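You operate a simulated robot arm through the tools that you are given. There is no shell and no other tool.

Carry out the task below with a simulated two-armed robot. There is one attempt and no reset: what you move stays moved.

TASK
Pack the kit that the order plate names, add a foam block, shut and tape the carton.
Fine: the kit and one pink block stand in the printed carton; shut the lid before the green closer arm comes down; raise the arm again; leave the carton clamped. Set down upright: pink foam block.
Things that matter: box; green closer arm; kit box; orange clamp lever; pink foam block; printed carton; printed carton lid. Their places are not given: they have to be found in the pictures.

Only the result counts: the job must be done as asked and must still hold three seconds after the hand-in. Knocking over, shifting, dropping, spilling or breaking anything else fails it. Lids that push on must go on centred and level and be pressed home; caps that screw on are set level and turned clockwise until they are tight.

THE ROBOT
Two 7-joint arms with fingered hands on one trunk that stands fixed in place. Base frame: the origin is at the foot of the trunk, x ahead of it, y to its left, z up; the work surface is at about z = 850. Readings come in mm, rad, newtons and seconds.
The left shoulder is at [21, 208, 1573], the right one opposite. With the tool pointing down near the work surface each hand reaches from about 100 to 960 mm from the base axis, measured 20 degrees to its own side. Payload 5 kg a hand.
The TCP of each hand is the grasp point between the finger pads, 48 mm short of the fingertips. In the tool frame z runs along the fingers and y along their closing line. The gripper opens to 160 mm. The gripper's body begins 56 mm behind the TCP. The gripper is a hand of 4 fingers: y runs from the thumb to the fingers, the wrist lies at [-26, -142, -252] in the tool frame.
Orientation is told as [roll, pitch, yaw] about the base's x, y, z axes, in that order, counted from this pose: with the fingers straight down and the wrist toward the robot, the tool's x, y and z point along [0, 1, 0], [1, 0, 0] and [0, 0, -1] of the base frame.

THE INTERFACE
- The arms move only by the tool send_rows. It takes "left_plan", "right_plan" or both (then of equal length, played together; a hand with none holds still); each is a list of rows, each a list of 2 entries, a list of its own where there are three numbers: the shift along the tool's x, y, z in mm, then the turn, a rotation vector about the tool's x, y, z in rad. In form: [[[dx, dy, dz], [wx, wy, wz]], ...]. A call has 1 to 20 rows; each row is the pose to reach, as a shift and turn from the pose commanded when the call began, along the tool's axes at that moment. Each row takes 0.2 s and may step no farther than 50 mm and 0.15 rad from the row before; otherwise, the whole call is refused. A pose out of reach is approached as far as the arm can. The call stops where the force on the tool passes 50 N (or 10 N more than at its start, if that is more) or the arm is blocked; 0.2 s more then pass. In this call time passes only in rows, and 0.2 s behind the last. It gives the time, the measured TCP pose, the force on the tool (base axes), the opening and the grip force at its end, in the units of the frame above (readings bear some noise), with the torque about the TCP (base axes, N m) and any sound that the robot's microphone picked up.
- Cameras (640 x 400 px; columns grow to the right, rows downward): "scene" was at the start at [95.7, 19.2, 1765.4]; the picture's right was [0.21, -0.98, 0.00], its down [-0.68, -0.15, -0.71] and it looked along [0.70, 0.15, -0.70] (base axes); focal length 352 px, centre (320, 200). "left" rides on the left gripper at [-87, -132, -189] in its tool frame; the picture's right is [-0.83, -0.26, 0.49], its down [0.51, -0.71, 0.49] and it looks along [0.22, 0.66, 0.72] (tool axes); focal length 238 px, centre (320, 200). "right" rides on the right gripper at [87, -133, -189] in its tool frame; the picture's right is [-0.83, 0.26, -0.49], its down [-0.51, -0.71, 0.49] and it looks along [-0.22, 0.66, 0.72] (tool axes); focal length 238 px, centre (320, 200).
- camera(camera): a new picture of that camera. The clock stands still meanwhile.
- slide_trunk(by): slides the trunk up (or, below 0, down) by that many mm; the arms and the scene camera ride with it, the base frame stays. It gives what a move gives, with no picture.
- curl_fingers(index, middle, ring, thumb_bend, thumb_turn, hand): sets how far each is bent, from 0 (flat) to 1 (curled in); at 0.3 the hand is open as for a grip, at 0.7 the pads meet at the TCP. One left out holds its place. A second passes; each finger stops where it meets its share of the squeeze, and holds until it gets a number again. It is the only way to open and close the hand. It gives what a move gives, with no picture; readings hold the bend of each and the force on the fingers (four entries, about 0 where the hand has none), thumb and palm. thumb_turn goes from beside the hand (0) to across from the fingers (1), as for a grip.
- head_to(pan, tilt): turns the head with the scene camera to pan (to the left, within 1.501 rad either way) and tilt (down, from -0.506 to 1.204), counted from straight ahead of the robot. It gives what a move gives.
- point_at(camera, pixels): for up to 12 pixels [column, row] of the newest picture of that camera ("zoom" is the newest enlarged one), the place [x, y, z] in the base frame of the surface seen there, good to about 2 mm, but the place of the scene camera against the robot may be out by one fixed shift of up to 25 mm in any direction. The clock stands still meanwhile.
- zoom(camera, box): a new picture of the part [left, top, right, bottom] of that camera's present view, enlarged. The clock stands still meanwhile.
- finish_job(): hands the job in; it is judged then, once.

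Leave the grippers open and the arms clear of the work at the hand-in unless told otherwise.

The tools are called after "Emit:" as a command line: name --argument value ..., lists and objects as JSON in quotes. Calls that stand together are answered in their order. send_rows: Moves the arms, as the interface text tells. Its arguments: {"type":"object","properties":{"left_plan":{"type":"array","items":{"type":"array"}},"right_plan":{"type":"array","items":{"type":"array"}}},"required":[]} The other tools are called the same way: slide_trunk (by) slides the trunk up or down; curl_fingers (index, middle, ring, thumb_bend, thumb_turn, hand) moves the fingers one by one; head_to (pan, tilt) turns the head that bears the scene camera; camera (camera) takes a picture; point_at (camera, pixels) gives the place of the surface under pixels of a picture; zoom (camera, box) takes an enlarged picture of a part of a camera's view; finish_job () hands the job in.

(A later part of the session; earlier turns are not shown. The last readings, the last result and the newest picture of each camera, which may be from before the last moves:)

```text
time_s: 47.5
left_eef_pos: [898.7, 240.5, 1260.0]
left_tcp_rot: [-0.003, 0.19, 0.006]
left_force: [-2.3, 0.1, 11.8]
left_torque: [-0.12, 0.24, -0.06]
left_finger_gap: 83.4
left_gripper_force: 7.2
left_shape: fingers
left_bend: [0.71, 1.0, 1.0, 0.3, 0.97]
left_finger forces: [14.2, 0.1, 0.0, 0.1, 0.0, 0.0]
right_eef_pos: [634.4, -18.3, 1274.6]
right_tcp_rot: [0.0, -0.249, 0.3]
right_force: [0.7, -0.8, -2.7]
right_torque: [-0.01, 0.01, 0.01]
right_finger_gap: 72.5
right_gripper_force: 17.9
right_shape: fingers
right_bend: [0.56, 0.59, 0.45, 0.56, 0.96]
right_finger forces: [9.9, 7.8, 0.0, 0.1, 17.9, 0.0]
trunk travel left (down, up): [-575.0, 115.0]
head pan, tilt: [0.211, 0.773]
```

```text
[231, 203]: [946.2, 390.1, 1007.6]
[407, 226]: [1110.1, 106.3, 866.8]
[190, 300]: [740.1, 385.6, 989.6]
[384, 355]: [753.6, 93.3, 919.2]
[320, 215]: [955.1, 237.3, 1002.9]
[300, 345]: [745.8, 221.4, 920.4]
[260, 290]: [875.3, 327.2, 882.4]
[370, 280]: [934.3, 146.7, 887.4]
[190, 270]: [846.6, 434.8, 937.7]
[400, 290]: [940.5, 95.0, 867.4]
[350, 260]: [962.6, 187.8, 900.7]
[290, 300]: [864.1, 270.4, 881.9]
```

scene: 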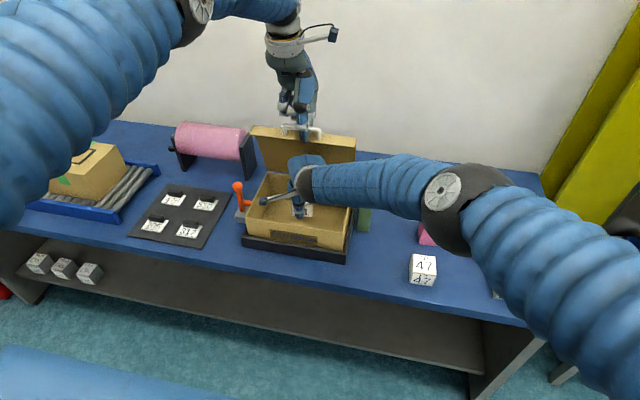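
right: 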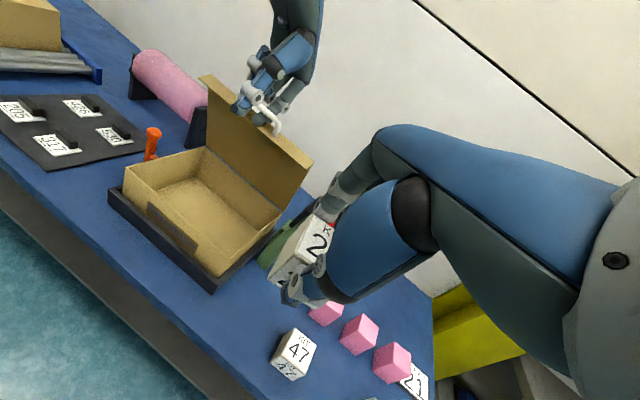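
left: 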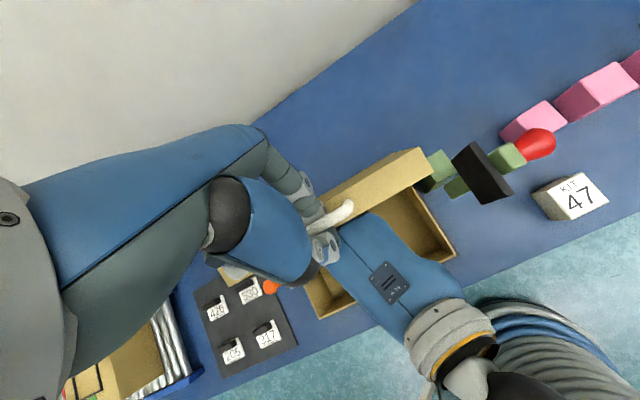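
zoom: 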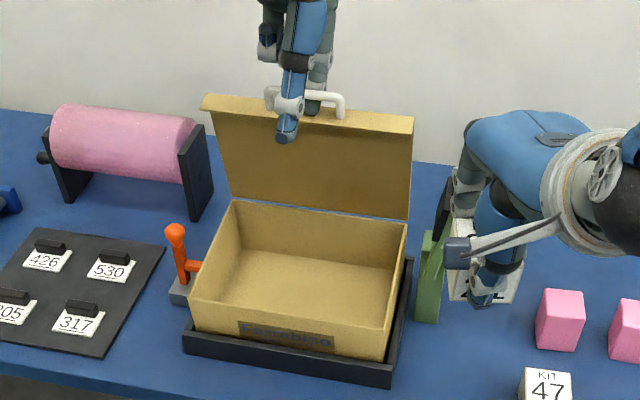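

The rear of the carton is up about 12 mm (tilted in the nest). I'll keep pressing the nearly vertical lid downward with the left hand to reseat the carton.

Emit:
send_rows --left_plan '[[[0, -1, 5], [0, 0, 0]], [[0, -2, 10], [0, 0, 0]], [[0, -3, 15], [0, 0, 0]]]'

Emit:
zoom --camera "scene" --box '[220, 70, 400, 270]'

Emit:
point_at --camera "zoom" --pixels '[[233, 202], [237, 203], [191, 298], [320, 217], [260, 290], [350, 260], [290, 300], [400, 224], [330, 300], [250, 280]]'

```text
time_s: 48.3
left_eef_pos: [891.0, 240.2, 1244.0]
left_tcp_rot: [-0.001, 0.193, 0.002]
left_force: [-3.6, -1.1, 9.4]
left_torque: [-0.2, 0.2, 0.0]
left_finger_gap: 78.0
left_gripper_force: 4.9
left_shape: fingers
left_bend: [0.72, 1.0, 1.0, 0.3, 0.97]
left_finger forces: [9.3, 0.0, 0.0, 0.0, 0.1, 0.0]
right_eef_pos: [633.9, -18.3, 1274.4]
right_tcp_rot: [0.001, -0.253, 0.3]
right_force: [-0.1, -0.1, -3.6]
right_torque: [-0.01, -0.01, -0.01]
right_finger_gap: 72.7
right_gripper_force: 18.0
right_shape: fingers
right_bend: [0.56, 0.59, 0.45, 0.56, 0.96]
right_finger forces: [9.9, 7.7, 0.0, 0.0, 17.7, 0.0]
trunk travel left (down, up): [-575.0, 115.0]
head pan, tilt: [0.211, 0.773]
```

```text
2.00 times, centred on (310, 170) of scene
```

zoom: 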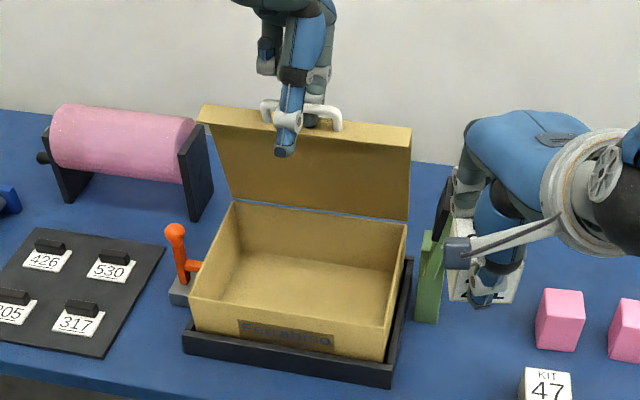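

```text
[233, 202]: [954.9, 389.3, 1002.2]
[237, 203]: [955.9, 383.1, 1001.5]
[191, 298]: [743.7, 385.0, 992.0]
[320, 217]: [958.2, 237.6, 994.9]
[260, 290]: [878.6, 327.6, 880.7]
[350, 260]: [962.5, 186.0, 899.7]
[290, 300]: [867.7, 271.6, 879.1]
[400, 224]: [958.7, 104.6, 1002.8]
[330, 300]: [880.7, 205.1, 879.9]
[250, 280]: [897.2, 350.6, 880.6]
```

The carton still sits a few mm high at the back; I'll press it home later. The hook is easier to release at a lower lid angle, where I can reach: I'll bring the lid back along its arc to about 0.6 rad.

Emit:
send_rows --left_plan '[[[0, -17.9, 14.4], [0.067, 0, 0]], [[0, -35.8, 28.7], [0.133, 0, 0]], [[0, -53.7, 43.1], [0.2, 0, 0]], [[0, -69, 58.3], [0.197, 0, 0]], [[0, -84.4, 73.6], [0.193, 0, 0]], [[0, -99.8, 88.8], [0.19, 0, 0]], [[0, -110.4, 107.2], [0.18, 0, 0]], [[0, -121, 125.5], [0.17, 0, 0]], [[0, -131.7, 143.9], [0.16, 0, 0]]]'

Emit:
zoom --camera "right" --box '[120, 40, 330, 250]'

Emit:
zoom --camera "scene" --box '[220, 70, 400, 270]'

```text
time_s: 50.3
left_eef_pos: [734.1, 240.4, 1128.0]
left_tcp_rot: [-0.001, 0.353, 0.004]
left_force: [-0.1, -0.6, 0.7]
left_torque: [0.02, 0.06, 0.01]
left_finger_gap: 94.1
left_gripper_force: 0.0
left_shape: fingers
left_bend: [0.68, 1.0, 1.0, 0.3, 0.97]
left_finger forces: [0.0, 0.0, 0.0, 0.0, 0.1, 0.0]
right_eef_pos: [634.2, -18.1, 1273.2]
right_tcp_rot: [0.001, -0.249, 0.301]
right_force: [-0.5, 0.3, -2.9]
right_torque: [-0.01, 0.02, 0.04]
right_finger_gap: 72.7
right_gripper_force: 18.0
right_shape: fingers
right_bend: [0.56, 0.59, 0.45, 0.56, 0.96]
right_finger forces: [9.9, 7.6, 0.0, 0.0, 17.7, 0.0]
trunk travel left (down, up): [-575.0, 115.0]
head pan, tilt: [0.211, 0.773]
```

```text
1.90 times, centred on (225, 145) of right
```

zoom: 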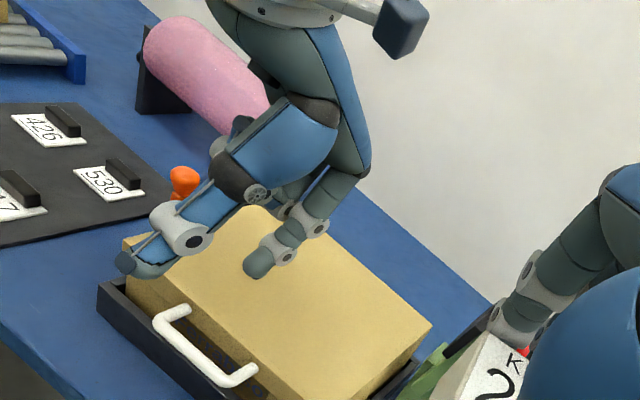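

```text
2.00 times, centred on (310, 170) of scene
```

zoom: 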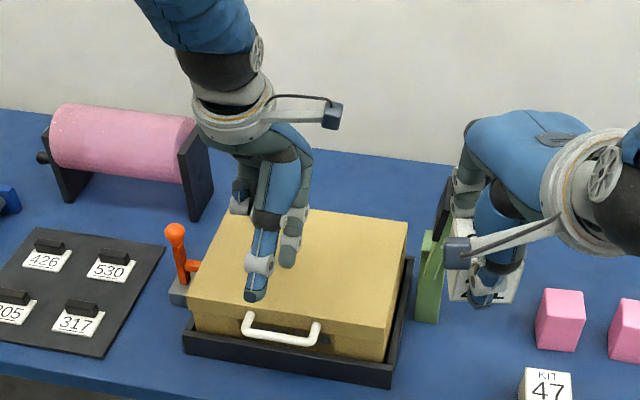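

The lid slipped off the finger and fell shut, so it doesn't hold itself at small angles; the hand is free now. Check how the carton sits: lid top heights at its corners.

Emit:
point_at --camera "scene" --pixels '[[380, 215]]'

Emit:
zoom --camera "scene" --box '[220, 140, 420, 270]'

Emit:
point_at --camera "zoom" --pixels '[[300, 110], [415, 138], [386, 285], [95, 235], [150, 120], [140, 200], [400, 200], [350, 250], [200, 240], [230, 305], [380, 325], [300, 312]]'

Emit:
zoom --camera "right" --box '[120, 140, 300, 250]'

```text
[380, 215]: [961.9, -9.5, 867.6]
```

```text
3.08 times, centred on (320, 205) of scene
```

zoom: 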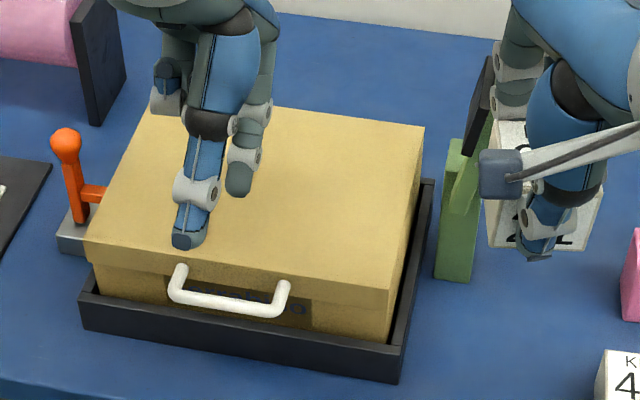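

```text
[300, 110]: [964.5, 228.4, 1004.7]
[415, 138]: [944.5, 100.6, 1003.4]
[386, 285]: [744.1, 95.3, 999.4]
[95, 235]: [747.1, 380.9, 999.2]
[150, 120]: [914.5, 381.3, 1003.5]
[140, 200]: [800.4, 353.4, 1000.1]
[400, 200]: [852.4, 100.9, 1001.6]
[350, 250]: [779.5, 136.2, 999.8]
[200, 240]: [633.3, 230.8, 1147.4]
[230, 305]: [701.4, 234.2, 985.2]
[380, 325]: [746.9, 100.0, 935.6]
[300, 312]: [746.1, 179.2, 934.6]
```

```text
3.56 times, centred on (210, 195) of right
```

zoom: 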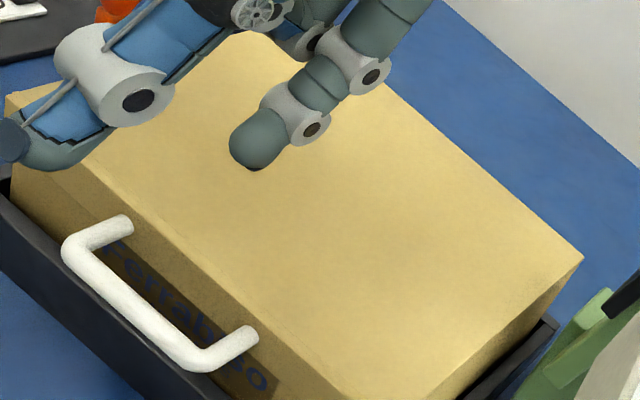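

The lid's rear reads about 5 mm high, so the carton must be pressed back down. First give both arms more reach: raise the left hand 250 mm, then lower the trunk by 220 mm (right hand with the kit is at z 1273, in free space).

Emit:
send_rows --left_plan '[[[0, -14.4, -39], [-0.03, 0, 0]], [[0, -28.8, -78], [-0.06, 0, 0]], [[0, -43.2, -117], [-0.1, 0, 0]], [[0, -57.6, -156], [-0.13, 0, 0]], [[0, -72, -195], [-0.17, 0, 0]], [[0, -86.5, -234.5], [-0.2, 0, 0]]]'

Emit:
slide_trunk --by -220

Emit:
camera --camera "scene"

Emit:
camera --camera "right"

```text
time_s: 51.7
left_eef_pos: [732.2, 239.4, 1379.2]
left_tcp_rot: [0.0, 0.154, 0.004]
left_force: [-0.3, -0.6, -0.3]
left_torque: [0.01, -0.15, 0.02]
left_finger_gap: 94.8
left_gripper_force: 0.0
left_shape: fingers
left_bend: [0.68, 1.0, 1.0, 0.3, 0.97]
left_finger forces: [0.1, 0.1, 0.0, 0.0, 0.0, 0.0]
right_eef_pos: [633.8, -18.5, 1274.1]
right_tcp_rot: [-0.001, -0.251, 0.301]
right_force: [-0.8, -0.4, -2.1]
right_torque: [-0.02, -0.06, -0.05]
right_finger_gap: 72.5
right_gripper_force: 17.8
right_shape: fingers
right_bend: [0.56, 0.59, 0.45, 0.56, 0.96]
right_finger forces: [9.8, 7.8, 0.1, 0.0, 17.8, 0.0]
trunk travel left (down, up): [-575.0, 115.0]
head pan, tilt: [0.211, 0.773]
```

```text
time_s: 54.1
left_eef_pos: [734.7, 241.3, 1158.9]
left_tcp_rot: [-0.002, 0.154, 0.002]
left_force: [-0.3, 0.2, 0.4]
left_torque: [0.0, 0.01, -0.02]
left_finger_gap: 94.4
left_gripper_force: 0.0
left_shape: fingers
left_bend: [0.68, 1.0, 1.0, 0.3, 0.97]
left_finger forces: [0.0, 0.1, 0.0, 0.0, 0.0, 0.1]
right_eef_pos: [635.2, -17.3, 1054.7]
right_tcp_rot: [0.0, -0.25, 0.3]
right_force: [-0.3, 0.0, -2.6]
right_torque: [-0.01, 0.02, -0.03]
right_finger_gap: 72.7
right_gripper_force: 17.8
right_shape: fingers
right_bend: [0.56, 0.59, 0.45, 0.56, 0.96]
right_finger forces: [10.0, 7.7, 0.0, 0.0, 17.7, 0.1]
trunk travel left (down, up): [-355.0, 335.0]
head pan, tilt: [0.211, 0.773]
```

```text
taken
```

scene: 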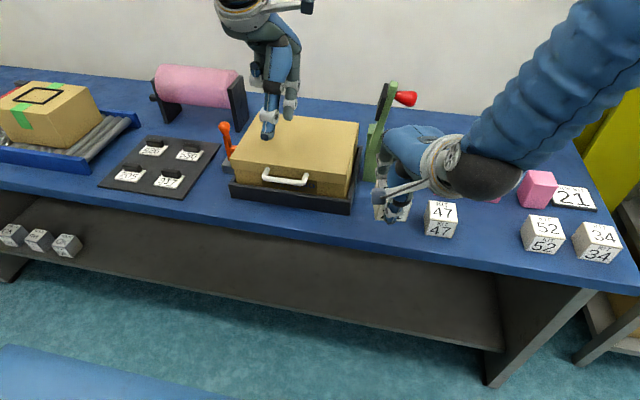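

```text
taken
```

right: 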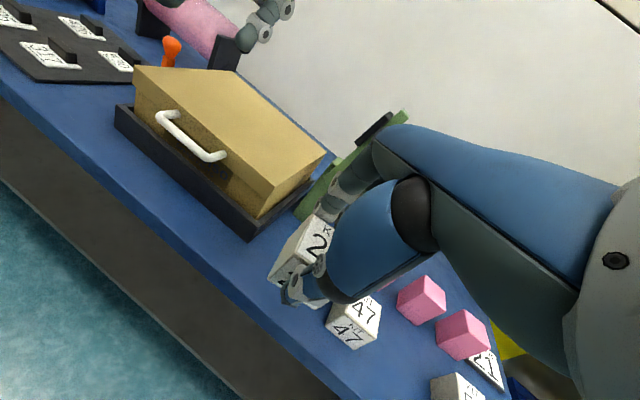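

Good. The right camera sees the lid well now: measure its corners (front-left 136,70; rear-right 322,153; front-right 268,190).

Emit:
zoom --camera "right" --box '[100, 50, 340, 240]'

Emit:
point_at --camera "zoom" --pixels '[[95, 50], [270, 50], [575, 225], [430, 285], [300, 100], [420, 170], [200, 120], [500, 200], [400, 250], [420, 330], [230, 230], [560, 260]]'

```text
2.11 times, centred on (220, 145) of right
```

zoom: 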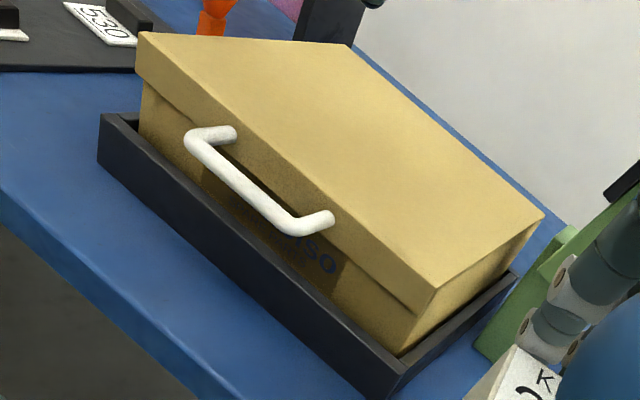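

```text
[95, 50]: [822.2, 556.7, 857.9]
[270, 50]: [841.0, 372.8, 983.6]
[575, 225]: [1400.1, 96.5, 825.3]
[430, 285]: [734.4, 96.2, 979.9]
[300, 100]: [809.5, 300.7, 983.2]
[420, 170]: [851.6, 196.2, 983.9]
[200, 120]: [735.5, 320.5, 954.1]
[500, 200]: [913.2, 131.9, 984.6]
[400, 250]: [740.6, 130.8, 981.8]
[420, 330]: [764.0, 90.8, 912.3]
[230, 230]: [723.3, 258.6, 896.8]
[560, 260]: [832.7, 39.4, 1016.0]
```

Rear is about 4–5 mm high. I'll use the left fingertips (bend 0.6, thumb flat) to press down near the lid's rear at x≈925: first go above it.

Emit:
curl_fingers --hand "left" --index 0.62 --middle 0.6 --ring 0.62 --thumb_bend 0.0

Emit:
send_rows --left_plan '[[[0, 43, 0], [0, 0, 0]], [[0, 86, 0], [0, 0, 0]], [[0, 129, 0], [0, 0, 0]], [[0, 172, 10], [0, 0, 0]], [[0, 186, 40], [0, 0, 0]], [[0, 187, 75], [0, 0, 0]]]'

Emit:
zoom --camera "right" --box '[100, 0, 340, 200]'

Emit:
camera --camera "left"

```text
time_s: 55.1
left_eef_pos: [733.3, 239.9, 1157.8]
left_tcp_rot: [-0.003, 0.152, 0.003]
left_force: [0.5, -0.7, 0.7]
left_torque: [-0.01, 0.0, 0.0]
left_finger_gap: 138.9
left_gripper_force: 0.0
left_shape: fingers
left_bend: [0.62, 0.6, 0.62, 0.0, 0.97]
left_finger forces: [0.0, 0.0, 0.1, 0.0, 0.1, 0.0]
right_eef_pos: [635.0, -17.5, 1053.8]
right_tcp_rot: [0.0, -0.249, 0.3]
right_force: [-0.7, 0.4, -2.9]
right_torque: [-0.02, -0.01, -0.01]
right_finger_gap: 72.8
right_gripper_force: 17.9
right_shape: fingers
right_bend: [0.56, 0.59, 0.45, 0.56, 0.96]
right_finger forces: [9.9, 7.6, 0.1, 0.0, 17.7, 0.0]
trunk travel left (down, up): [-355.0, 335.0]
head pan, tilt: [0.211, 0.773]
```

```text
time_s: 56.5
left_eef_pos: [910.4, 240.8, 1055.4]
left_tcp_rot: [-0.002, 0.152, 0.002]
left_force: [1.5, -0.4, 2.3]
left_torque: [-0.01, 0.16, -0.05]
left_finger_gap: 139.3
left_gripper_force: 0.1
left_shape: fingers
left_bend: [0.62, 0.6, 0.62, 0.0, 0.97]
left_finger forces: [0.0, 0.1, 0.0, 0.1, 0.0, 0.0]
right_eef_pos: [635.7, -18.3, 1052.0]
right_tcp_rot: [0.0, -0.248, 0.3]
right_force: [0.8, 0.2, -3.5]
right_torque: [-0.06, 0.08, 0.01]
right_finger_gap: 72.8
right_gripper_force: 17.3
right_shape: fingers
right_bend: [0.56, 0.59, 0.45, 0.56, 0.96]
right_finger forces: [9.9, 7.6, 0.1, 0.1, 17.8, 0.1]
trunk travel left (down, up): [-355.0, 335.0]
head pan, tilt: [0.211, 0.773]
```

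```text
2.00 times, centred on (220, 100) of right
```

zoom: 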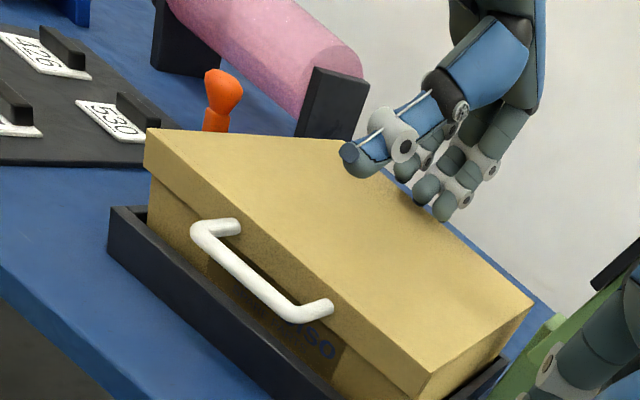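

```text
taken
```

left: 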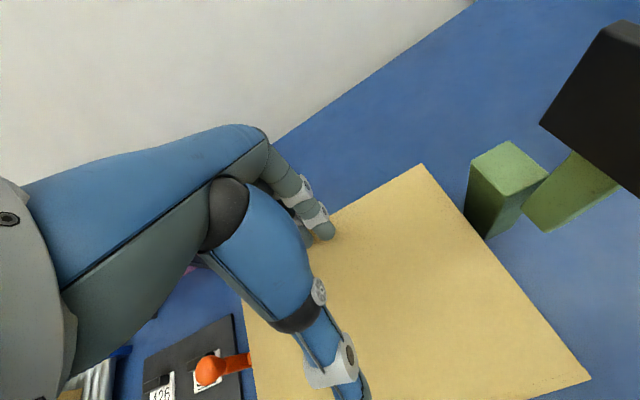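

Fingertips hover above the rear lid area. Press down slowly up to the force limit.

Emit:
send_rows --left_plan '[[[0, 1.2, 7.5], [0, 0, 0]], [[0, 2.3, 15], [0, 0, 0]], [[0, 3, 20], [0, 0, 0]], [[0, 3.8, 25], [0, 0, 0]], [[0, 4.6, 30], [0, 0, 0]], [[0, 5.4, 35], [0, 0, 0]]]'

Emit:
zoom --camera "right" --box '[100, 50, 340, 240]'

Emit:
point_at --camera "zoom" --pixels '[[270, 50], [430, 285], [300, 100], [420, 170], [200, 120], [500, 200], [400, 250], [420, 330], [520, 210], [350, 150]]'

```text
time_s: 57.7
left_eef_pos: [915.9, 240.5, 1038.6]
left_tcp_rot: [-0.003, 0.13, 0.004]
left_force: [-2.0, -0.5, 14.1]
left_torque: [-0.19, 0.02, -0.04]
left_finger_gap: 134.5
left_gripper_force: 7.8
left_shape: fingers
left_bend: [0.64, 0.61, 0.62, 0.0, 0.97]
left_finger forces: [9.6, 4.3, 0.0, 0.0, 0.1, 0.0]
right_eef_pos: [634.2, -17.8, 1052.4]
right_tcp_rot: [-0.001, -0.247, 0.301]
right_force: [0.5, 0.7, -4.4]
right_torque: [-0.03, 0.08, 0.05]
right_finger_gap: 72.6
right_gripper_force: 17.5
right_shape: fingers
right_bend: [0.56, 0.59, 0.45, 0.56, 0.96]
right_finger forces: [9.9, 7.7, 0.0, 0.1, 17.6, 0.1]
trunk travel left (down, up): [-355.0, 335.0]
head pan, tilt: [0.211, 0.773]
stopped in row 6 (left hand): the force on the tool passed its limit at 52 N (the readings are from after the stop); the commanded pose is now the measured one
```

```text
2.11 times, centred on (220, 145) of right
```

zoom: 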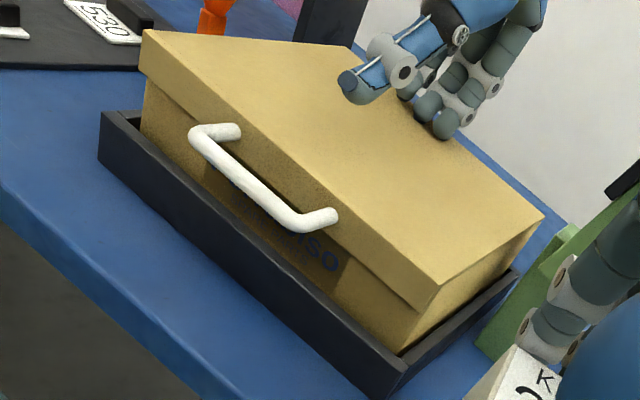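

```text
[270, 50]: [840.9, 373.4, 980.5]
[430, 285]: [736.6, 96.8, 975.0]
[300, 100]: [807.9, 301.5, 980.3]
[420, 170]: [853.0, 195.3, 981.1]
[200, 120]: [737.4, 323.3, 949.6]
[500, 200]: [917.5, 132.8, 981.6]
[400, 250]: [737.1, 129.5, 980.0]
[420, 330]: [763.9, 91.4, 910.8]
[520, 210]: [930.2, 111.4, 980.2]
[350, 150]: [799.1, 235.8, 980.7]
```

The lid now reads level at 980–981: the carton is seated again. Now reopen as before: raise the left hand, return above the handle (680,240,~1098) with pitch −0.25, middle and ring curled.

Emit:
send_rows --left_plan '[[[0, -4, -30], [0, 0, 0]], [[0, -7.8, -59.5], [0, 0, 0]], [[0, -46.8, -54.4], [-0.063, 0, 0]], [[0, -85.8, -49.3], [-0.127, 0, 0]], [[0, -124.9, -44.2], [-0.19, 0, 0]], [[0, -163.9, -39], [-0.253, 0, 0]], [[0, -202.9, -33.9], [-0.317, 0, 0]], [[0, -241.9, -28.8], [-0.38, 0, 0]]]'

Emit:
curl_fingers --hand "left" --index 0.6 --middle 1.0 --ring 1.0 --thumb_bend 0.6

Emit:
zoom --camera "right" --box '[80, 0, 320, 200]'

Emit:
point_at --camera "zoom" --pixels '[[235, 225], [330, 300], [270, 275], [250, 262], [200, 230], [300, 295], [215, 222], [340, 305], [255, 150], [260, 170], [245, 130], [280, 150]]'

```text
time_s: 59.5
left_eef_pos: [678.3, 239.9, 1099.8]
left_tcp_rot: [-0.003, -0.247, 0.007]
left_force: [0.1, 0.5, 0.8]
left_torque: [0.05, -0.03, 0.0]
left_finger_gap: 139.1
left_gripper_force: 0.0
left_shape: fingers
left_bend: [0.62, 0.6, 0.62, 0.0, 0.97]
left_finger forces: [0.0, 0.0, 0.0, 0.0, 0.0, 0.0]
right_eef_pos: [633.3, -17.8, 1053.8]
right_tcp_rot: [0.001, -0.252, 0.3]
right_force: [-0.5, 0.1, -1.9]
right_torque: [0.02, -0.05, -0.03]
right_finger_gap: 72.9
right_gripper_force: 17.5
right_shape: fingers
right_bend: [0.56, 0.59, 0.45, 0.56, 0.96]
right_finger forces: [9.8, 7.7, 0.0, 0.0, 17.7, 0.0]
trunk travel left (down, up): [-355.0, 335.0]
head pan, tilt: [0.211, 0.773]
```

```text
time_s: 60.5
left_eef_pos: [679.7, 241.4, 1098.0]
left_tcp_rot: [-0.001, -0.243, 0.009]
left_force: [0.0, 0.6, -0.2]
left_torque: [0.02, -0.01, -0.01]
left_finger_gap: 51.3
left_gripper_force: 0.0
left_shape: fingers
left_bend: [0.6, 1.0, 1.0, 0.6, 0.97]
left_finger forces: [0.0, 0.1, 0.0, 0.0, 0.1, 0.0]
right_eef_pos: [633.7, -18.1, 1053.3]
right_tcp_rot: [-0.001, -0.25, 0.3]
right_force: [0.6, 0.6, -4.1]
right_torque: [0.04, 0.01, 0.02]
right_finger_gap: 72.7
right_gripper_force: 17.6
right_shape: fingers
right_bend: [0.56, 0.59, 0.45, 0.56, 0.96]
right_finger forces: [9.9, 7.7, 0.0, 0.0, 17.7, 0.0]
trunk travel left (down, up): [-355.0, 335.0]
head pan, tilt: [0.211, 0.773]
```

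```text
2.00 times, centred on (200, 100) of right
```

zoom: 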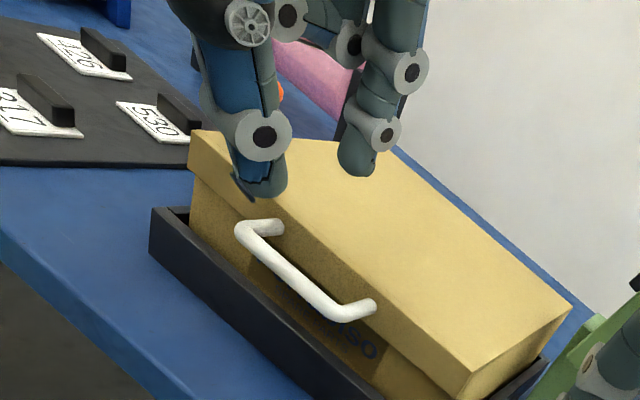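

```text
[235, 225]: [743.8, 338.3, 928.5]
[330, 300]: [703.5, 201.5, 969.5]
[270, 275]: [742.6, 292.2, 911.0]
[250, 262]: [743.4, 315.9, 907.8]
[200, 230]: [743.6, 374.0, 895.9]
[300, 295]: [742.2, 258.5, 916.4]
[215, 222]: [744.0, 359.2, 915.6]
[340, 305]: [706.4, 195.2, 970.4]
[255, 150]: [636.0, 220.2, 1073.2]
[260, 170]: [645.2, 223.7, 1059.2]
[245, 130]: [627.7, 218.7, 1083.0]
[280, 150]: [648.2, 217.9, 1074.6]
```

Bar and lid front appear about 2–3 mm further forward than before, so I aim for x≈682.5 and descend to z 982.

Emit:
send_rows --left_plan '[[[-1, 2.9, 0.7], [0, 0, 0]], [[-1, -6.5, 38.2], [0, 0, 0]], [[-1, -15.9, 75.7], [0, 0, 0]], [[-1, -20.6, 94.5], [0, 0, 0]], [[-1, -25.3, 113.2], [0, 0, 0]]]'

Emit:
zoom --camera "right" --box '[100, 20, 300, 190]'

```text
time_s: 61.7
left_eef_pos: [682.2, 238.5, 980.5]
left_tcp_rot: [-0.005, -0.242, 0.007]
left_force: [-0.7, 0.0, -1.0]
left_torque: [-0.01, 0.05, -0.02]
left_finger_gap: 50.0
left_gripper_force: 1.2
left_shape: fingers
left_bend: [0.61, 1.0, 1.0, 0.6, 0.97]
left_finger forces: [1.3, 0.0, 0.0, 0.0, 0.0, 0.1]
right_eef_pos: [635.5, -16.8, 1052.4]
right_tcp_rot: [-0.002, -0.25, 0.3]
right_force: [1.6, -0.1, -3.0]
right_torque: [0.01, 0.04, 0.03]
right_finger_gap: 72.4
right_gripper_force: 17.3
right_shape: fingers
right_bend: [0.56, 0.59, 0.45, 0.56, 0.96]
right_finger forces: [10.0, 7.8, 0.0, 0.0, 17.5, 0.0]
trunk travel left (down, up): [-355.0, 335.0]
head pan, tilt: [0.211, 0.773]
```

```text
2.35 times, centred on (200, 105) of right
```

zoom: 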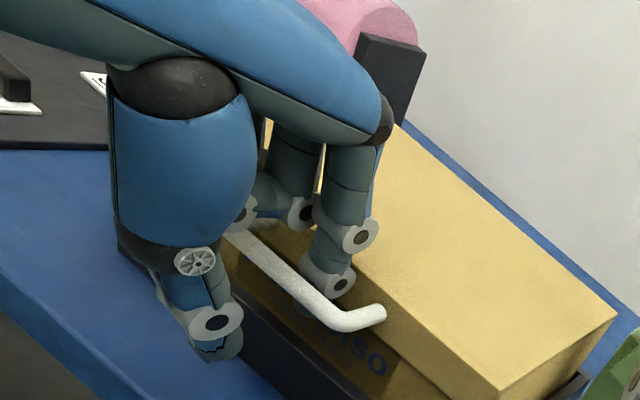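

In position without contact. Close index and thumb on the bar and lift along the same arc to 0.24 rad.

Emit:
curl_fingers --hand "left" --index 0.8 --thumb_bend 0.85

Emit:
send_rows --left_plan '[[[0, 2.7, -9.9], [0, 0, 0]], [[0, 5.8, -19.7], [0, 0, 0]], [[0, 9.5, -29.5], [0, 0, 0]], [[0, 13.3, -38.8], [0, 0, 0]], [[0, 17.7, -48.2], [0, 0, 0]], [[0, 22.3, -57.4], [0, 0, 0]]]'

Emit:
zoom --camera "right" --box '[100, 20, 300, 190]'

```text
time_s: 62.7
left_eef_pos: [681.4, 239.9, 980.2]
left_tcp_rot: [-0.003, -0.244, 0.006]
left_force: [-5.8, 1.3, -0.3]
left_torque: [-0.04, -0.01, -0.05]
left_finger_gap: 5.0
left_gripper_force: 2.5
left_shape: fingers
left_bend: [0.72, 1.0, 1.0, 0.8, 0.97]
left_finger forces: [4.5, 0.0, 0.1, 0.0, 0.0, 0.0]
right_eef_pos: [635.4, -18.2, 1054.1]
right_tcp_rot: [0.001, -0.25, 0.3]
right_force: [-1.1, 1.7, -3.6]
right_torque: [0.03, 0.02, 0.02]
right_finger_gap: 72.8
right_gripper_force: 17.6
right_shape: fingers
right_bend: [0.56, 0.59, 0.45, 0.56, 0.96]
right_finger forces: [9.8, 7.8, 0.0, 0.0, 17.5, 0.0]
trunk travel left (down, up): [-355.0, 335.0]
head pan, tilt: [0.211, 0.773]
```

```text
time_s: 64.1
left_eef_pos: [689.7, 236.7, 1042.3]
left_tcp_rot: [-0.003, -0.244, 0.005]
left_force: [-4.1, 0.5, 0.5]
left_torque: [0.01, 0.05, -0.05]
left_finger_gap: 5.5
left_gripper_force: 4.1
left_shape: fingers
left_bend: [0.72, 1.0, 1.0, 0.8, 0.97]
left_finger forces: [7.6, 0.1, 0.0, 0.1, 0.0, 0.0]
right_eef_pos: [633.5, -18.3, 1054.6]
right_tcp_rot: [-0.001, -0.251, 0.301]
right_force: [-1.0, -0.6, -3.9]
right_torque: [0.03, 0.0, 0.01]
right_finger_gap: 72.8
right_gripper_force: 17.5
right_shape: fingers
right_bend: [0.56, 0.59, 0.45, 0.56, 0.96]
right_finger forces: [9.7, 7.7, 0.0, 0.0, 17.6, 0.2]
trunk travel left (down, up): [-355.0, 335.0]
head pan, tilt: [0.211, 0.773]
```

```text
2.35 times, centred on (200, 105) of right
```

zoom: 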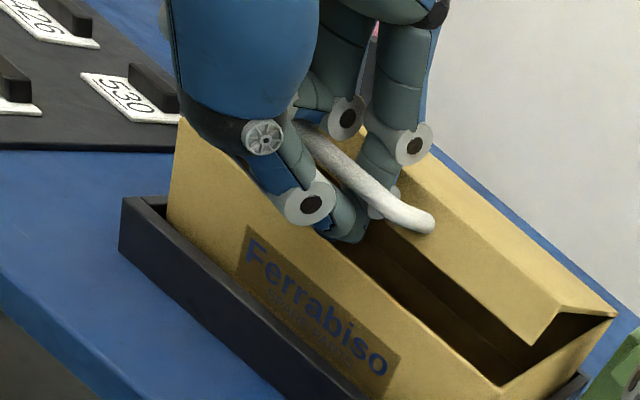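

The lid is rising in the hook. Continue along the arc to about 1.15 rad, tilting the hand more this time so the fingertip doesn't press on the lid.

Emit:
send_rows --left_plan '[[[0, 9.5, -12.8], [0.06, 0, 0]], [[0, 19.6, -25.2], [0.125, 0, 0]], [[0, 30, -38.5], [0.185, 0, 0]], [[0, 41, -50.7], [0.245, 0, 0]], [[0, 59, -67.5], [0.32, 0, 0]], [[0, 77.6, -83.3], [0.395, 0, 0]], [[0, 97, -96.3], [0.47, 0, 0]], [[0, 117.4, -107.8], [0.545, 0, 0]], [[0, 136, -116], [0.595, 0, 0]], [[0, 154.5, -123.4], [0.645, 0, 0]], [[0, 174, -129], [0.695, 0, 0]], [[0, 193.8, -133.3], [0.745, 0, 0]]]'

Emit:
zoom --camera "right" --box '[100, 0, 320, 200]'

Emit:
camera --camera "scene"

```text
time_s: 66.7
left_eef_pos: [842.2, 239.9, 1224.2]
left_tcp_rot: [-0.001, 0.495, 0.006]
left_force: [-18.4, -6.8, 33.1]
left_torque: [-0.65, 0.49, -0.55]
left_finger_gap: 3.4
left_gripper_force: 15.2
left_shape: fingers
left_bend: [0.72, 1.0, 1.0, 0.8, 0.97]
left_finger forces: [24.6, 5.3, 0.0, 0.0, 0.0, 0.0]
right_eef_pos: [632.3, -18.1, 1055.2]
right_tcp_rot: [0.0, -0.252, 0.3]
right_force: [0.5, -0.2, -2.7]
right_torque: [0.0, 0.03, 0.0]
right_finger_gap: 72.9
right_gripper_force: 17.2
right_shape: fingers
right_bend: [0.56, 0.59, 0.45, 0.56, 0.96]
right_finger forces: [9.8, 7.7, 0.0, 0.0, 17.6, 0.0]
trunk travel left (down, up): [-355.0, 335.0]
head pan, tilt: [0.211, 0.773]
```

```text
2.00 times, centred on (210, 100) of right
```

zoom: 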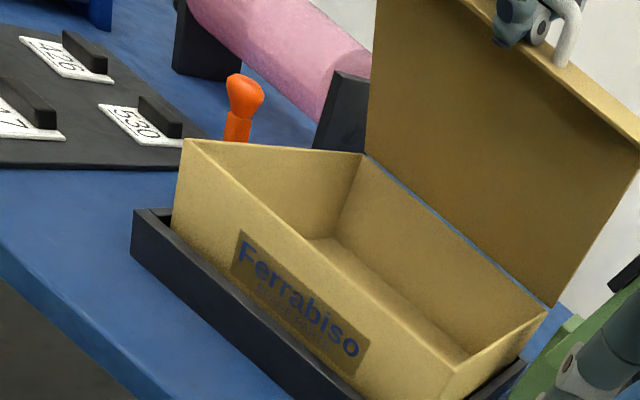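

```text
taken
```

scene: 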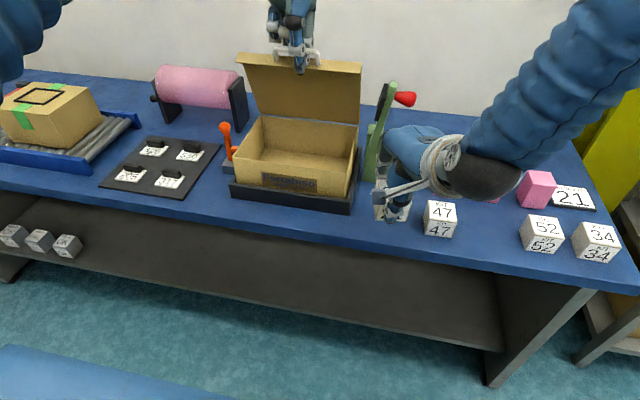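

Lid is open again. Relieve the 33 N press by easing the left hand up ~7 mm.

Emit:
send_rows --left_plan '[[[0, -3, -2.4], [0, 0, 0]], [[0, -6, -4.7], [0, 0, 0]], [[0, -6, -4.7], [0, 0, 0]]]'

Emit:
zoom --camera "scene" --box '[210, 0, 420, 220]'

```text
time_s: 67.5
left_eef_pos: [840.3, 240.9, 1225.7]
left_tcp_rot: [-0.002, 0.501, 0.006]
left_force: [-9.6, -5.4, 15.6]
left_torque: [-0.43, 0.36, -0.38]
left_finger_gap: 4.1
left_gripper_force: 11.3
left_shape: fingers
left_bend: [0.72, 1.0, 1.0, 0.8, 0.97]
left_finger forces: [20.5, 3.2, 0.0, 0.1, 0.0, 0.0]
right_eef_pos: [632.6, -18.9, 1053.6]
right_tcp_rot: [0.001, -0.252, 0.299]
right_force: [-0.3, 0.9, -2.7]
right_torque: [0.0, 0.03, 0.01]
right_finger_gap: 72.9
right_gripper_force: 17.8
right_shape: fingers
right_bend: [0.56, 0.59, 0.45, 0.56, 0.96]
right_finger forces: [9.8, 7.6, 0.1, 0.0, 17.6, 0.1]
trunk travel left (down, up): [-355.0, 335.0]
head pan, tilt: [0.211, 0.773]
```

```text
1.82 times, centred on (315, 110) of scene
```

zoom: 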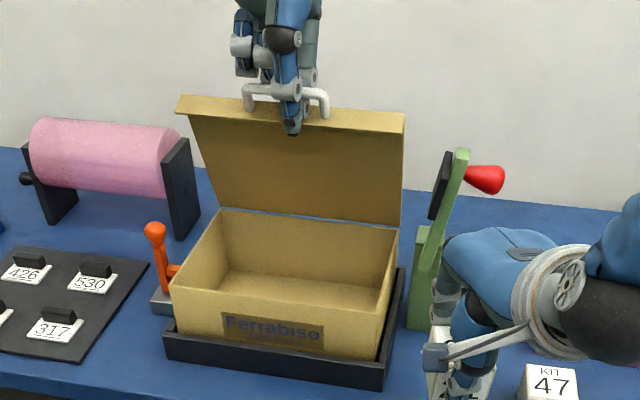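

Ease a little more.

Emit:
send_rows --left_plan '[[[0, -3, -4], [0, 0, 0]], [[0, -3.5, -5], [0, 0, 0]]]'

Emit:
point_at --camera "zoom" --pixels '[[225, 210], [395, 232], [172, 290], [375, 358], [250, 290], [330, 280], [300, 260], [200, 110], [400, 120], [292, 130], [210, 250], [388, 260]]'

```text
time_s: 68.1
left_eef_pos: [841.4, 240.8, 1228.7]
left_tcp_rot: [0.0, 0.502, 0.006]
left_force: [-3.5, -3.9, 1.0]
left_torque: [-0.1, 0.4, -0.17]
left_finger_gap: 4.8
left_gripper_force: 7.6
left_shape: fingers
left_bend: [0.73, 1.0, 1.0, 0.8, 0.97]
left_finger forces: [13.2, 1.1, 0.0, 0.0, 0.1, 0.0]
right_eef_pos: [635.3, -16.9, 1053.2]
right_tcp_rot: [-0.001, -0.249, 0.3]
right_force: [-1.4, -0.6, -3.3]
right_torque: [0.01, -0.03, 0.01]
right_finger_gap: 72.6
right_gripper_force: 17.3
right_shape: fingers
right_bend: [0.56, 0.59, 0.45, 0.56, 0.96]
right_finger forces: [9.9, 7.7, 0.1, 0.0, 17.6, 0.0]
trunk travel left (down, up): [-355.0, 335.0]
head pan, tilt: [0.211, 0.773]
```

```text
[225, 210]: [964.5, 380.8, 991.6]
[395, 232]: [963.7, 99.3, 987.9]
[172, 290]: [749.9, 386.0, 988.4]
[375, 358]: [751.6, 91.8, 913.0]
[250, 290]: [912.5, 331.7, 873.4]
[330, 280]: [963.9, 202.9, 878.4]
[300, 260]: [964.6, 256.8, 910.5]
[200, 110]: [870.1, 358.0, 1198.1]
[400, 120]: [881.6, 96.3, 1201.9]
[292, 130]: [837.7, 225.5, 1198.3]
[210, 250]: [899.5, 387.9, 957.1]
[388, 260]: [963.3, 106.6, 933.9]
```

Left-hand load is near zero and the carton is seated (rim ≈972, floor ≈855). Now the kit: move the right hand to y 180 at z≈1063, over the front wall, and down to (838,180,1020), to the right of the left thumb.

Emit:
send_rows --right_plan '[[[37.8, 11.8, 1], [0, 0, 0]], [[75.7, 23.7, 1.9], [0, 0, 0]], [[113.5, 35.5, 2.9], [0, 0, 0]], [[151.4, 47.4, 3.8], [0, 0, 0]], [[189.2, 59.2, 4.8], [0, 0, 0]], [[177.7, 95, 14.2], [0, 0, 0]], [[166.3, 130.8, 23.6], [0, 0, 0]], [[154.8, 166.6, 33], [0, 0, 0]], [[143.4, 202.4, 42.4], [0, 0, 0]], [[136.3, 219.4, 68.5], [0, 0, 0]], [[129.2, 236.4, 94.5], [0, 0, 0]]]'

Emit:
camera --camera "right"

Emit:
camera --camera "scene"

```text
time_s: 70.5
left_eef_pos: [842.1, 239.6, 1230.9]
left_tcp_rot: [-0.004, 0.5, 0.006]
left_force: [-1.6, -1.4, 1.2]
left_torque: [-0.03, 0.43, -0.12]
left_finger_gap: 5.3
left_gripper_force: 6.9
left_shape: fingers
left_bend: [0.73, 1.0, 1.0, 0.81, 0.97]
left_finger forces: [12.6, 1.0, 0.1, 0.0, 0.0, 0.1]
right_eef_pos: [837.3, 181.9, 1021.8]
right_tcp_rot: [0.001, -0.25, 0.302]
right_force: [0.6, 0.3, -2.1]
right_torque: [-0.05, 0.13, 0.01]
right_finger_gap: 72.8
right_gripper_force: 17.6
right_shape: fingers
right_bend: [0.56, 0.59, 0.45, 0.56, 0.96]
right_finger forces: [10.0, 7.4, 0.0, 0.1, 17.5, 0.0]
trunk travel left (down, up): [-355.0, 335.0]
head pan, tilt: [0.211, 0.773]
```

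```text
taken
```

right: 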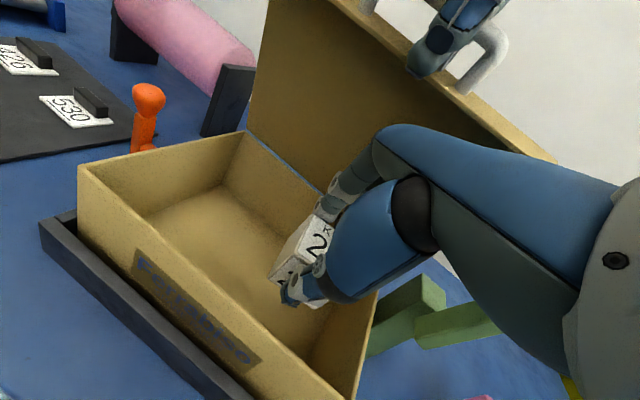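

```text
taken
```

scene: 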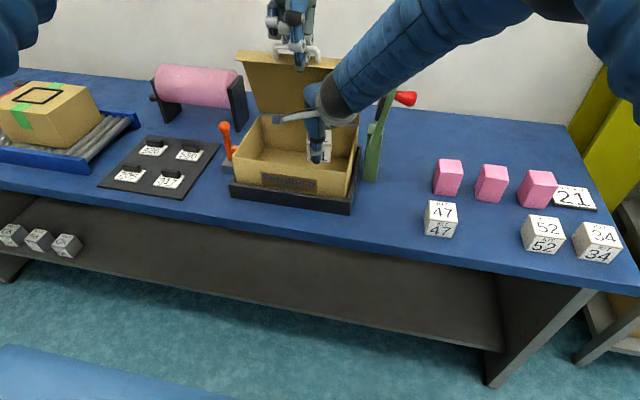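

All clear. Now lower and move left inside the carton to (848,280), down to z≈936.

Emit:
send_rows --right_plan '[[[18.5, -0.3, 33], [0, 0, 0]], [[41.5, 7.1, 45.2], [0, 0, 0]], [[64.5, 14.5, 57.4], [0, 0, 0]], [[90.4, 22.9, 69.8], [0, 0, 0]], [[90.4, 20, 81.5], [0, 0, 0]], [[90.4, 17, 93.1], [0, 0, 0]]]'

Emit:
camera --camera "right"

Emit:
zoom --camera "scene" --box '[200, 20, 420, 230]'

```text
time_s: 71.9
left_eef_pos: [842.4, 240.4, 1230.8]
left_tcp_rot: [-0.004, 0.501, 0.004]
left_force: [-2.9, -3.2, -0.1]
left_torque: [-0.05, 0.36, -0.1]
left_finger_gap: 5.3
left_gripper_force: 5.9
left_shape: fingers
left_bend: [0.73, 1.0, 1.0, 0.81, 0.97]
left_finger forces: [11.9, 0.7, 0.1, 0.0, 0.0, 0.1]
right_eef_pos: [848.0, 278.8, 934.2]
right_tcp_rot: [0.0, -0.25, 0.3]
right_force: [0.1, 1.1, -2.5]
right_torque: [-0.05, 0.02, 0.01]
right_finger_gap: 72.4
right_gripper_force: 18.3
right_shape: fingers
right_bend: [0.56, 0.59, 0.45, 0.56, 0.96]
right_finger forces: [10.0, 8.0, 0.0, 0.0, 17.9, 0.0]
trunk travel left (down, up): [-355.0, 335.0]
head pan, tilt: [0.211, 0.773]
```

```text
taken
```

right: 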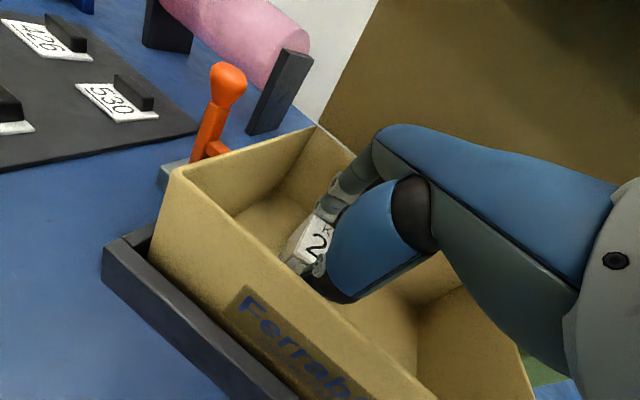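

```text
1.90 times, centred on (310, 125) of scene
```

zoom: 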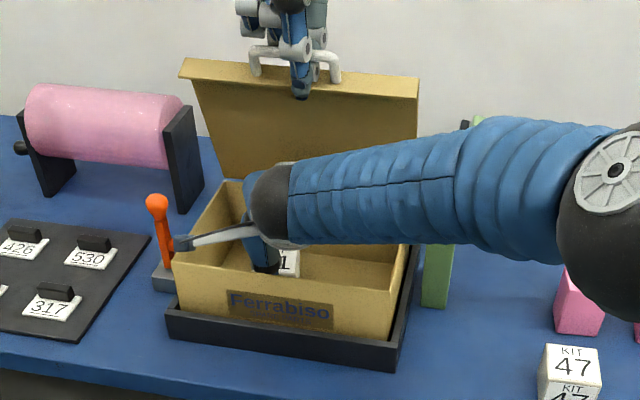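

Kit bottom is about 5 mm above the floor. Lower in small steps until it touches.

Emit:
send_rows --right_plan '[[[0, -0.7, 2.9], [0, 0, 0]], [[0, -1.2, 4.8], [0, 0, 0]], [[0, -1.7, 6.8], [0, 0, 0]]]'

```text
time_s: 72.7
left_eef_pos: [841.3, 240.3, 1230.2]
left_tcp_rot: [-0.002, 0.501, 0.005]
left_force: [-0.9, -1.9, -2.3]
left_torque: [0.01, 0.42, -0.07]
left_finger_gap: 5.3
left_gripper_force: 6.8
left_shape: fingers
left_bend: [0.73, 1.0, 1.0, 0.81, 0.97]
left_finger forces: [13.0, 0.6, 0.1, 0.1, 0.1, 0.0]
right_eef_pos: [848.7, 278.9, 929.0]
right_tcp_rot: [0.0, -0.253, 0.3]
right_force: [-0.5, 0.5, 15.0]
right_torque: [-0.19, 0.47, 0.03]
right_finger_gap: 72.1
right_gripper_force: 22.3
right_shape: fingers
right_bend: [0.55, 0.59, 0.45, 0.56, 0.96]
right_finger forces: [12.8, 9.5, 0.1, 0.0, 22.6, 0.0]
trunk travel left (down, up): [-355.0, 335.0]
head pan, tilt: [0.211, 0.773]
```

The kit stands on the floor (15 N). Release: open index/middle to 0.48 and thumb slightly to 0.51.

Emit:
curl_fingers --hand "right" --index 0.48 --middle 0.48 --thumb_bend 0.51

Emit:
camera --camera "right"

```text
time_s: 73.7
left_eef_pos: [842.3, 241.0, 1231.8]
left_tcp_rot: [-0.002, 0.501, 0.006]
left_force: [-3.0, -2.5, 2.6]
left_torque: [-0.06, 0.41, -0.13]
left_finger_gap: 5.3
left_gripper_force: 6.8
left_shape: fingers
left_bend: [0.73, 1.0, 1.0, 0.81, 0.97]
left_finger forces: [12.3, 0.7, 0.1, 0.1, 0.1, 0.0]
right_eef_pos: [847.2, 278.0, 926.9]
right_tcp_rot: [-0.001, -0.25, 0.301]
right_force: [-0.3, 1.0, 0.2]
right_torque: [0.01, 0.01, 0.05]
right_finger_gap: 92.8
right_gripper_force: 0.1
right_shape: fingers
right_bend: [0.48, 0.48, 0.45, 0.51, 0.97]
right_finger forces: [0.0, 0.0, 0.0, 0.0, 0.1, 0.0]
trunk travel left (down, up): [-355.0, 335.0]
head pan, tilt: [0.211, 0.773]
```

```text
taken
```

right: 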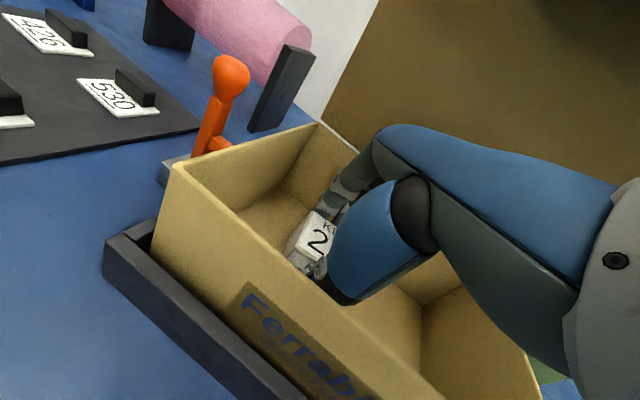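

Released cleanly. Withdraw straight up first, then right and out over the front wall.

Emit:
send_rows --right_plan '[[[0, 3.7, -14.5], [0, 0, 0]], [[0, 7.4, -29.1], [0, 0, 0]], [[0, 16.1, -63], [0, 0, 0]], [[-30.4, 5.5, -70.9], [0, 0, 0]], [[-60.9, -5.1, -78.7], [0, 0, 0]], [[-91.3, -15.7, -86.6], [0, 0, 0]], [[-84, -31.5, -119], [0, 0, 0]], [[-76.8, -47.4, -151.5], [0, 0, 0]], [[-66.2, -80.2, -161.2], [0, 0, 0]], [[-55.6, -113, -170.8], [0, 0, 0]], [[-45.1, -145.8, -180.5], [0, 0, 0]], [[-34.5, -178.6, -190.1], [0, 0, 0]]]'

Emit:
camera --camera "right"

Emit:
camera --camera "scene"

```text
time_s: 76.3
left_eef_pos: [840.7, 239.9, 1231.7]
left_tcp_rot: [-0.004, 0.502, 0.002]
left_force: [-2.7, -2.1, 1.9]
left_torque: [-0.05, 0.33, -0.07]
left_finger_gap: 5.5
left_gripper_force: 6.4
left_shape: fingers
left_bend: [0.73, 1.0, 1.0, 0.81, 0.97]
left_finger forces: [11.7, 0.7, 0.0, 0.1, 0.0, 0.0]
right_eef_pos: [649.3, 179.2, 1068.3]
right_tcp_rot: [0.001, -0.251, 0.3]
right_force: [-0.5, -0.6, -0.6]
right_torque: [-0.04, 0.0, 0.01]
right_finger_gap: 93.3
right_gripper_force: 0.1
right_shape: fingers
right_bend: [0.48, 0.48, 0.45, 0.51, 0.98]
right_finger forces: [0.1, 0.1, 0.1, 0.1, 0.0, 0.1]
trunk travel left (down, up): [-355.0, 335.0]
head pan, tilt: [0.211, 0.773]
```

```text
taken
```

right: 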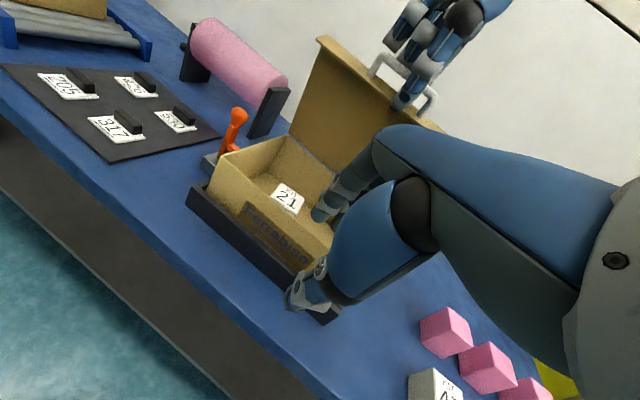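

```text
taken
```

scene: 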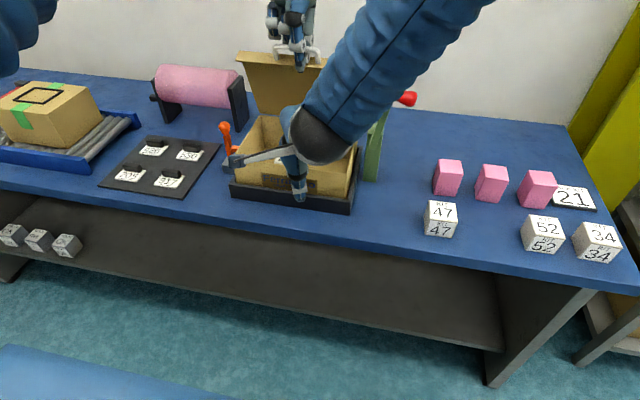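

The kit stands in the carton. Measure its top to know where it is (right view 285,198).

Emit:
zoom --camera "right" --box '[190, 120, 350, 280]'

Emit:
point_at --camera "zoom" --pixels '[[370, 250], [455, 285], [435, 360], [335, 325], [400, 300], [300, 70], [80, 180], [120, 220], [350, 180], [420, 190], [460, 230], [240, 160]]'

```text
2.50 times, centred on (270, 200) of right
```

zoom: 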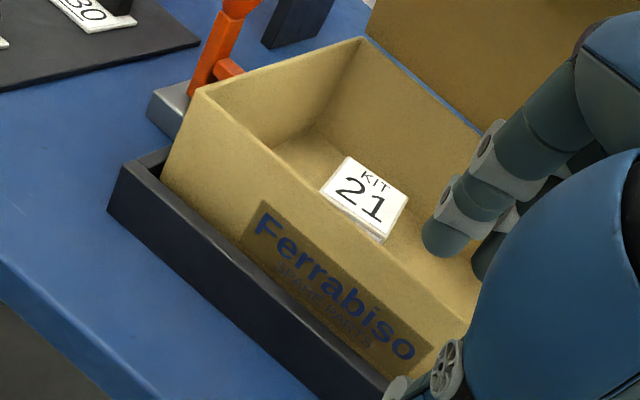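

```text
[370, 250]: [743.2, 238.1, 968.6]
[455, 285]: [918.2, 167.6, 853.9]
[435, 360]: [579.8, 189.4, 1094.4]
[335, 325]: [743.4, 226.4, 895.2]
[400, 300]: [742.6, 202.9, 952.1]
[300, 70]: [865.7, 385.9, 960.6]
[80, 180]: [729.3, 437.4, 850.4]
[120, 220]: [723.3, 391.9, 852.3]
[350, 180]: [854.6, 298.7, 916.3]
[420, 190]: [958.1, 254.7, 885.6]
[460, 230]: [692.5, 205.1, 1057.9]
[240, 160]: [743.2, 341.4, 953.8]
```

Emit:
point_at --camera "zoom" --pixels '[[346, 157], [407, 198], [384, 237], [321, 193], [365, 200], [330, 130], [420, 210], [300, 250], [430, 325], [470, 320]]'

```text
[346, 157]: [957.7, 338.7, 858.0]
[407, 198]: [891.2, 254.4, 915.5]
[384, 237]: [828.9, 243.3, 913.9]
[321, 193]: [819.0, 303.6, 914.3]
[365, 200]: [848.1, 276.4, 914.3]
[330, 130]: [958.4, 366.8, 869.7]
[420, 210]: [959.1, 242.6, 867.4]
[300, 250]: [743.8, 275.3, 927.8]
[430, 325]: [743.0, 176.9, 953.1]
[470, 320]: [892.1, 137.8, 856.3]
```

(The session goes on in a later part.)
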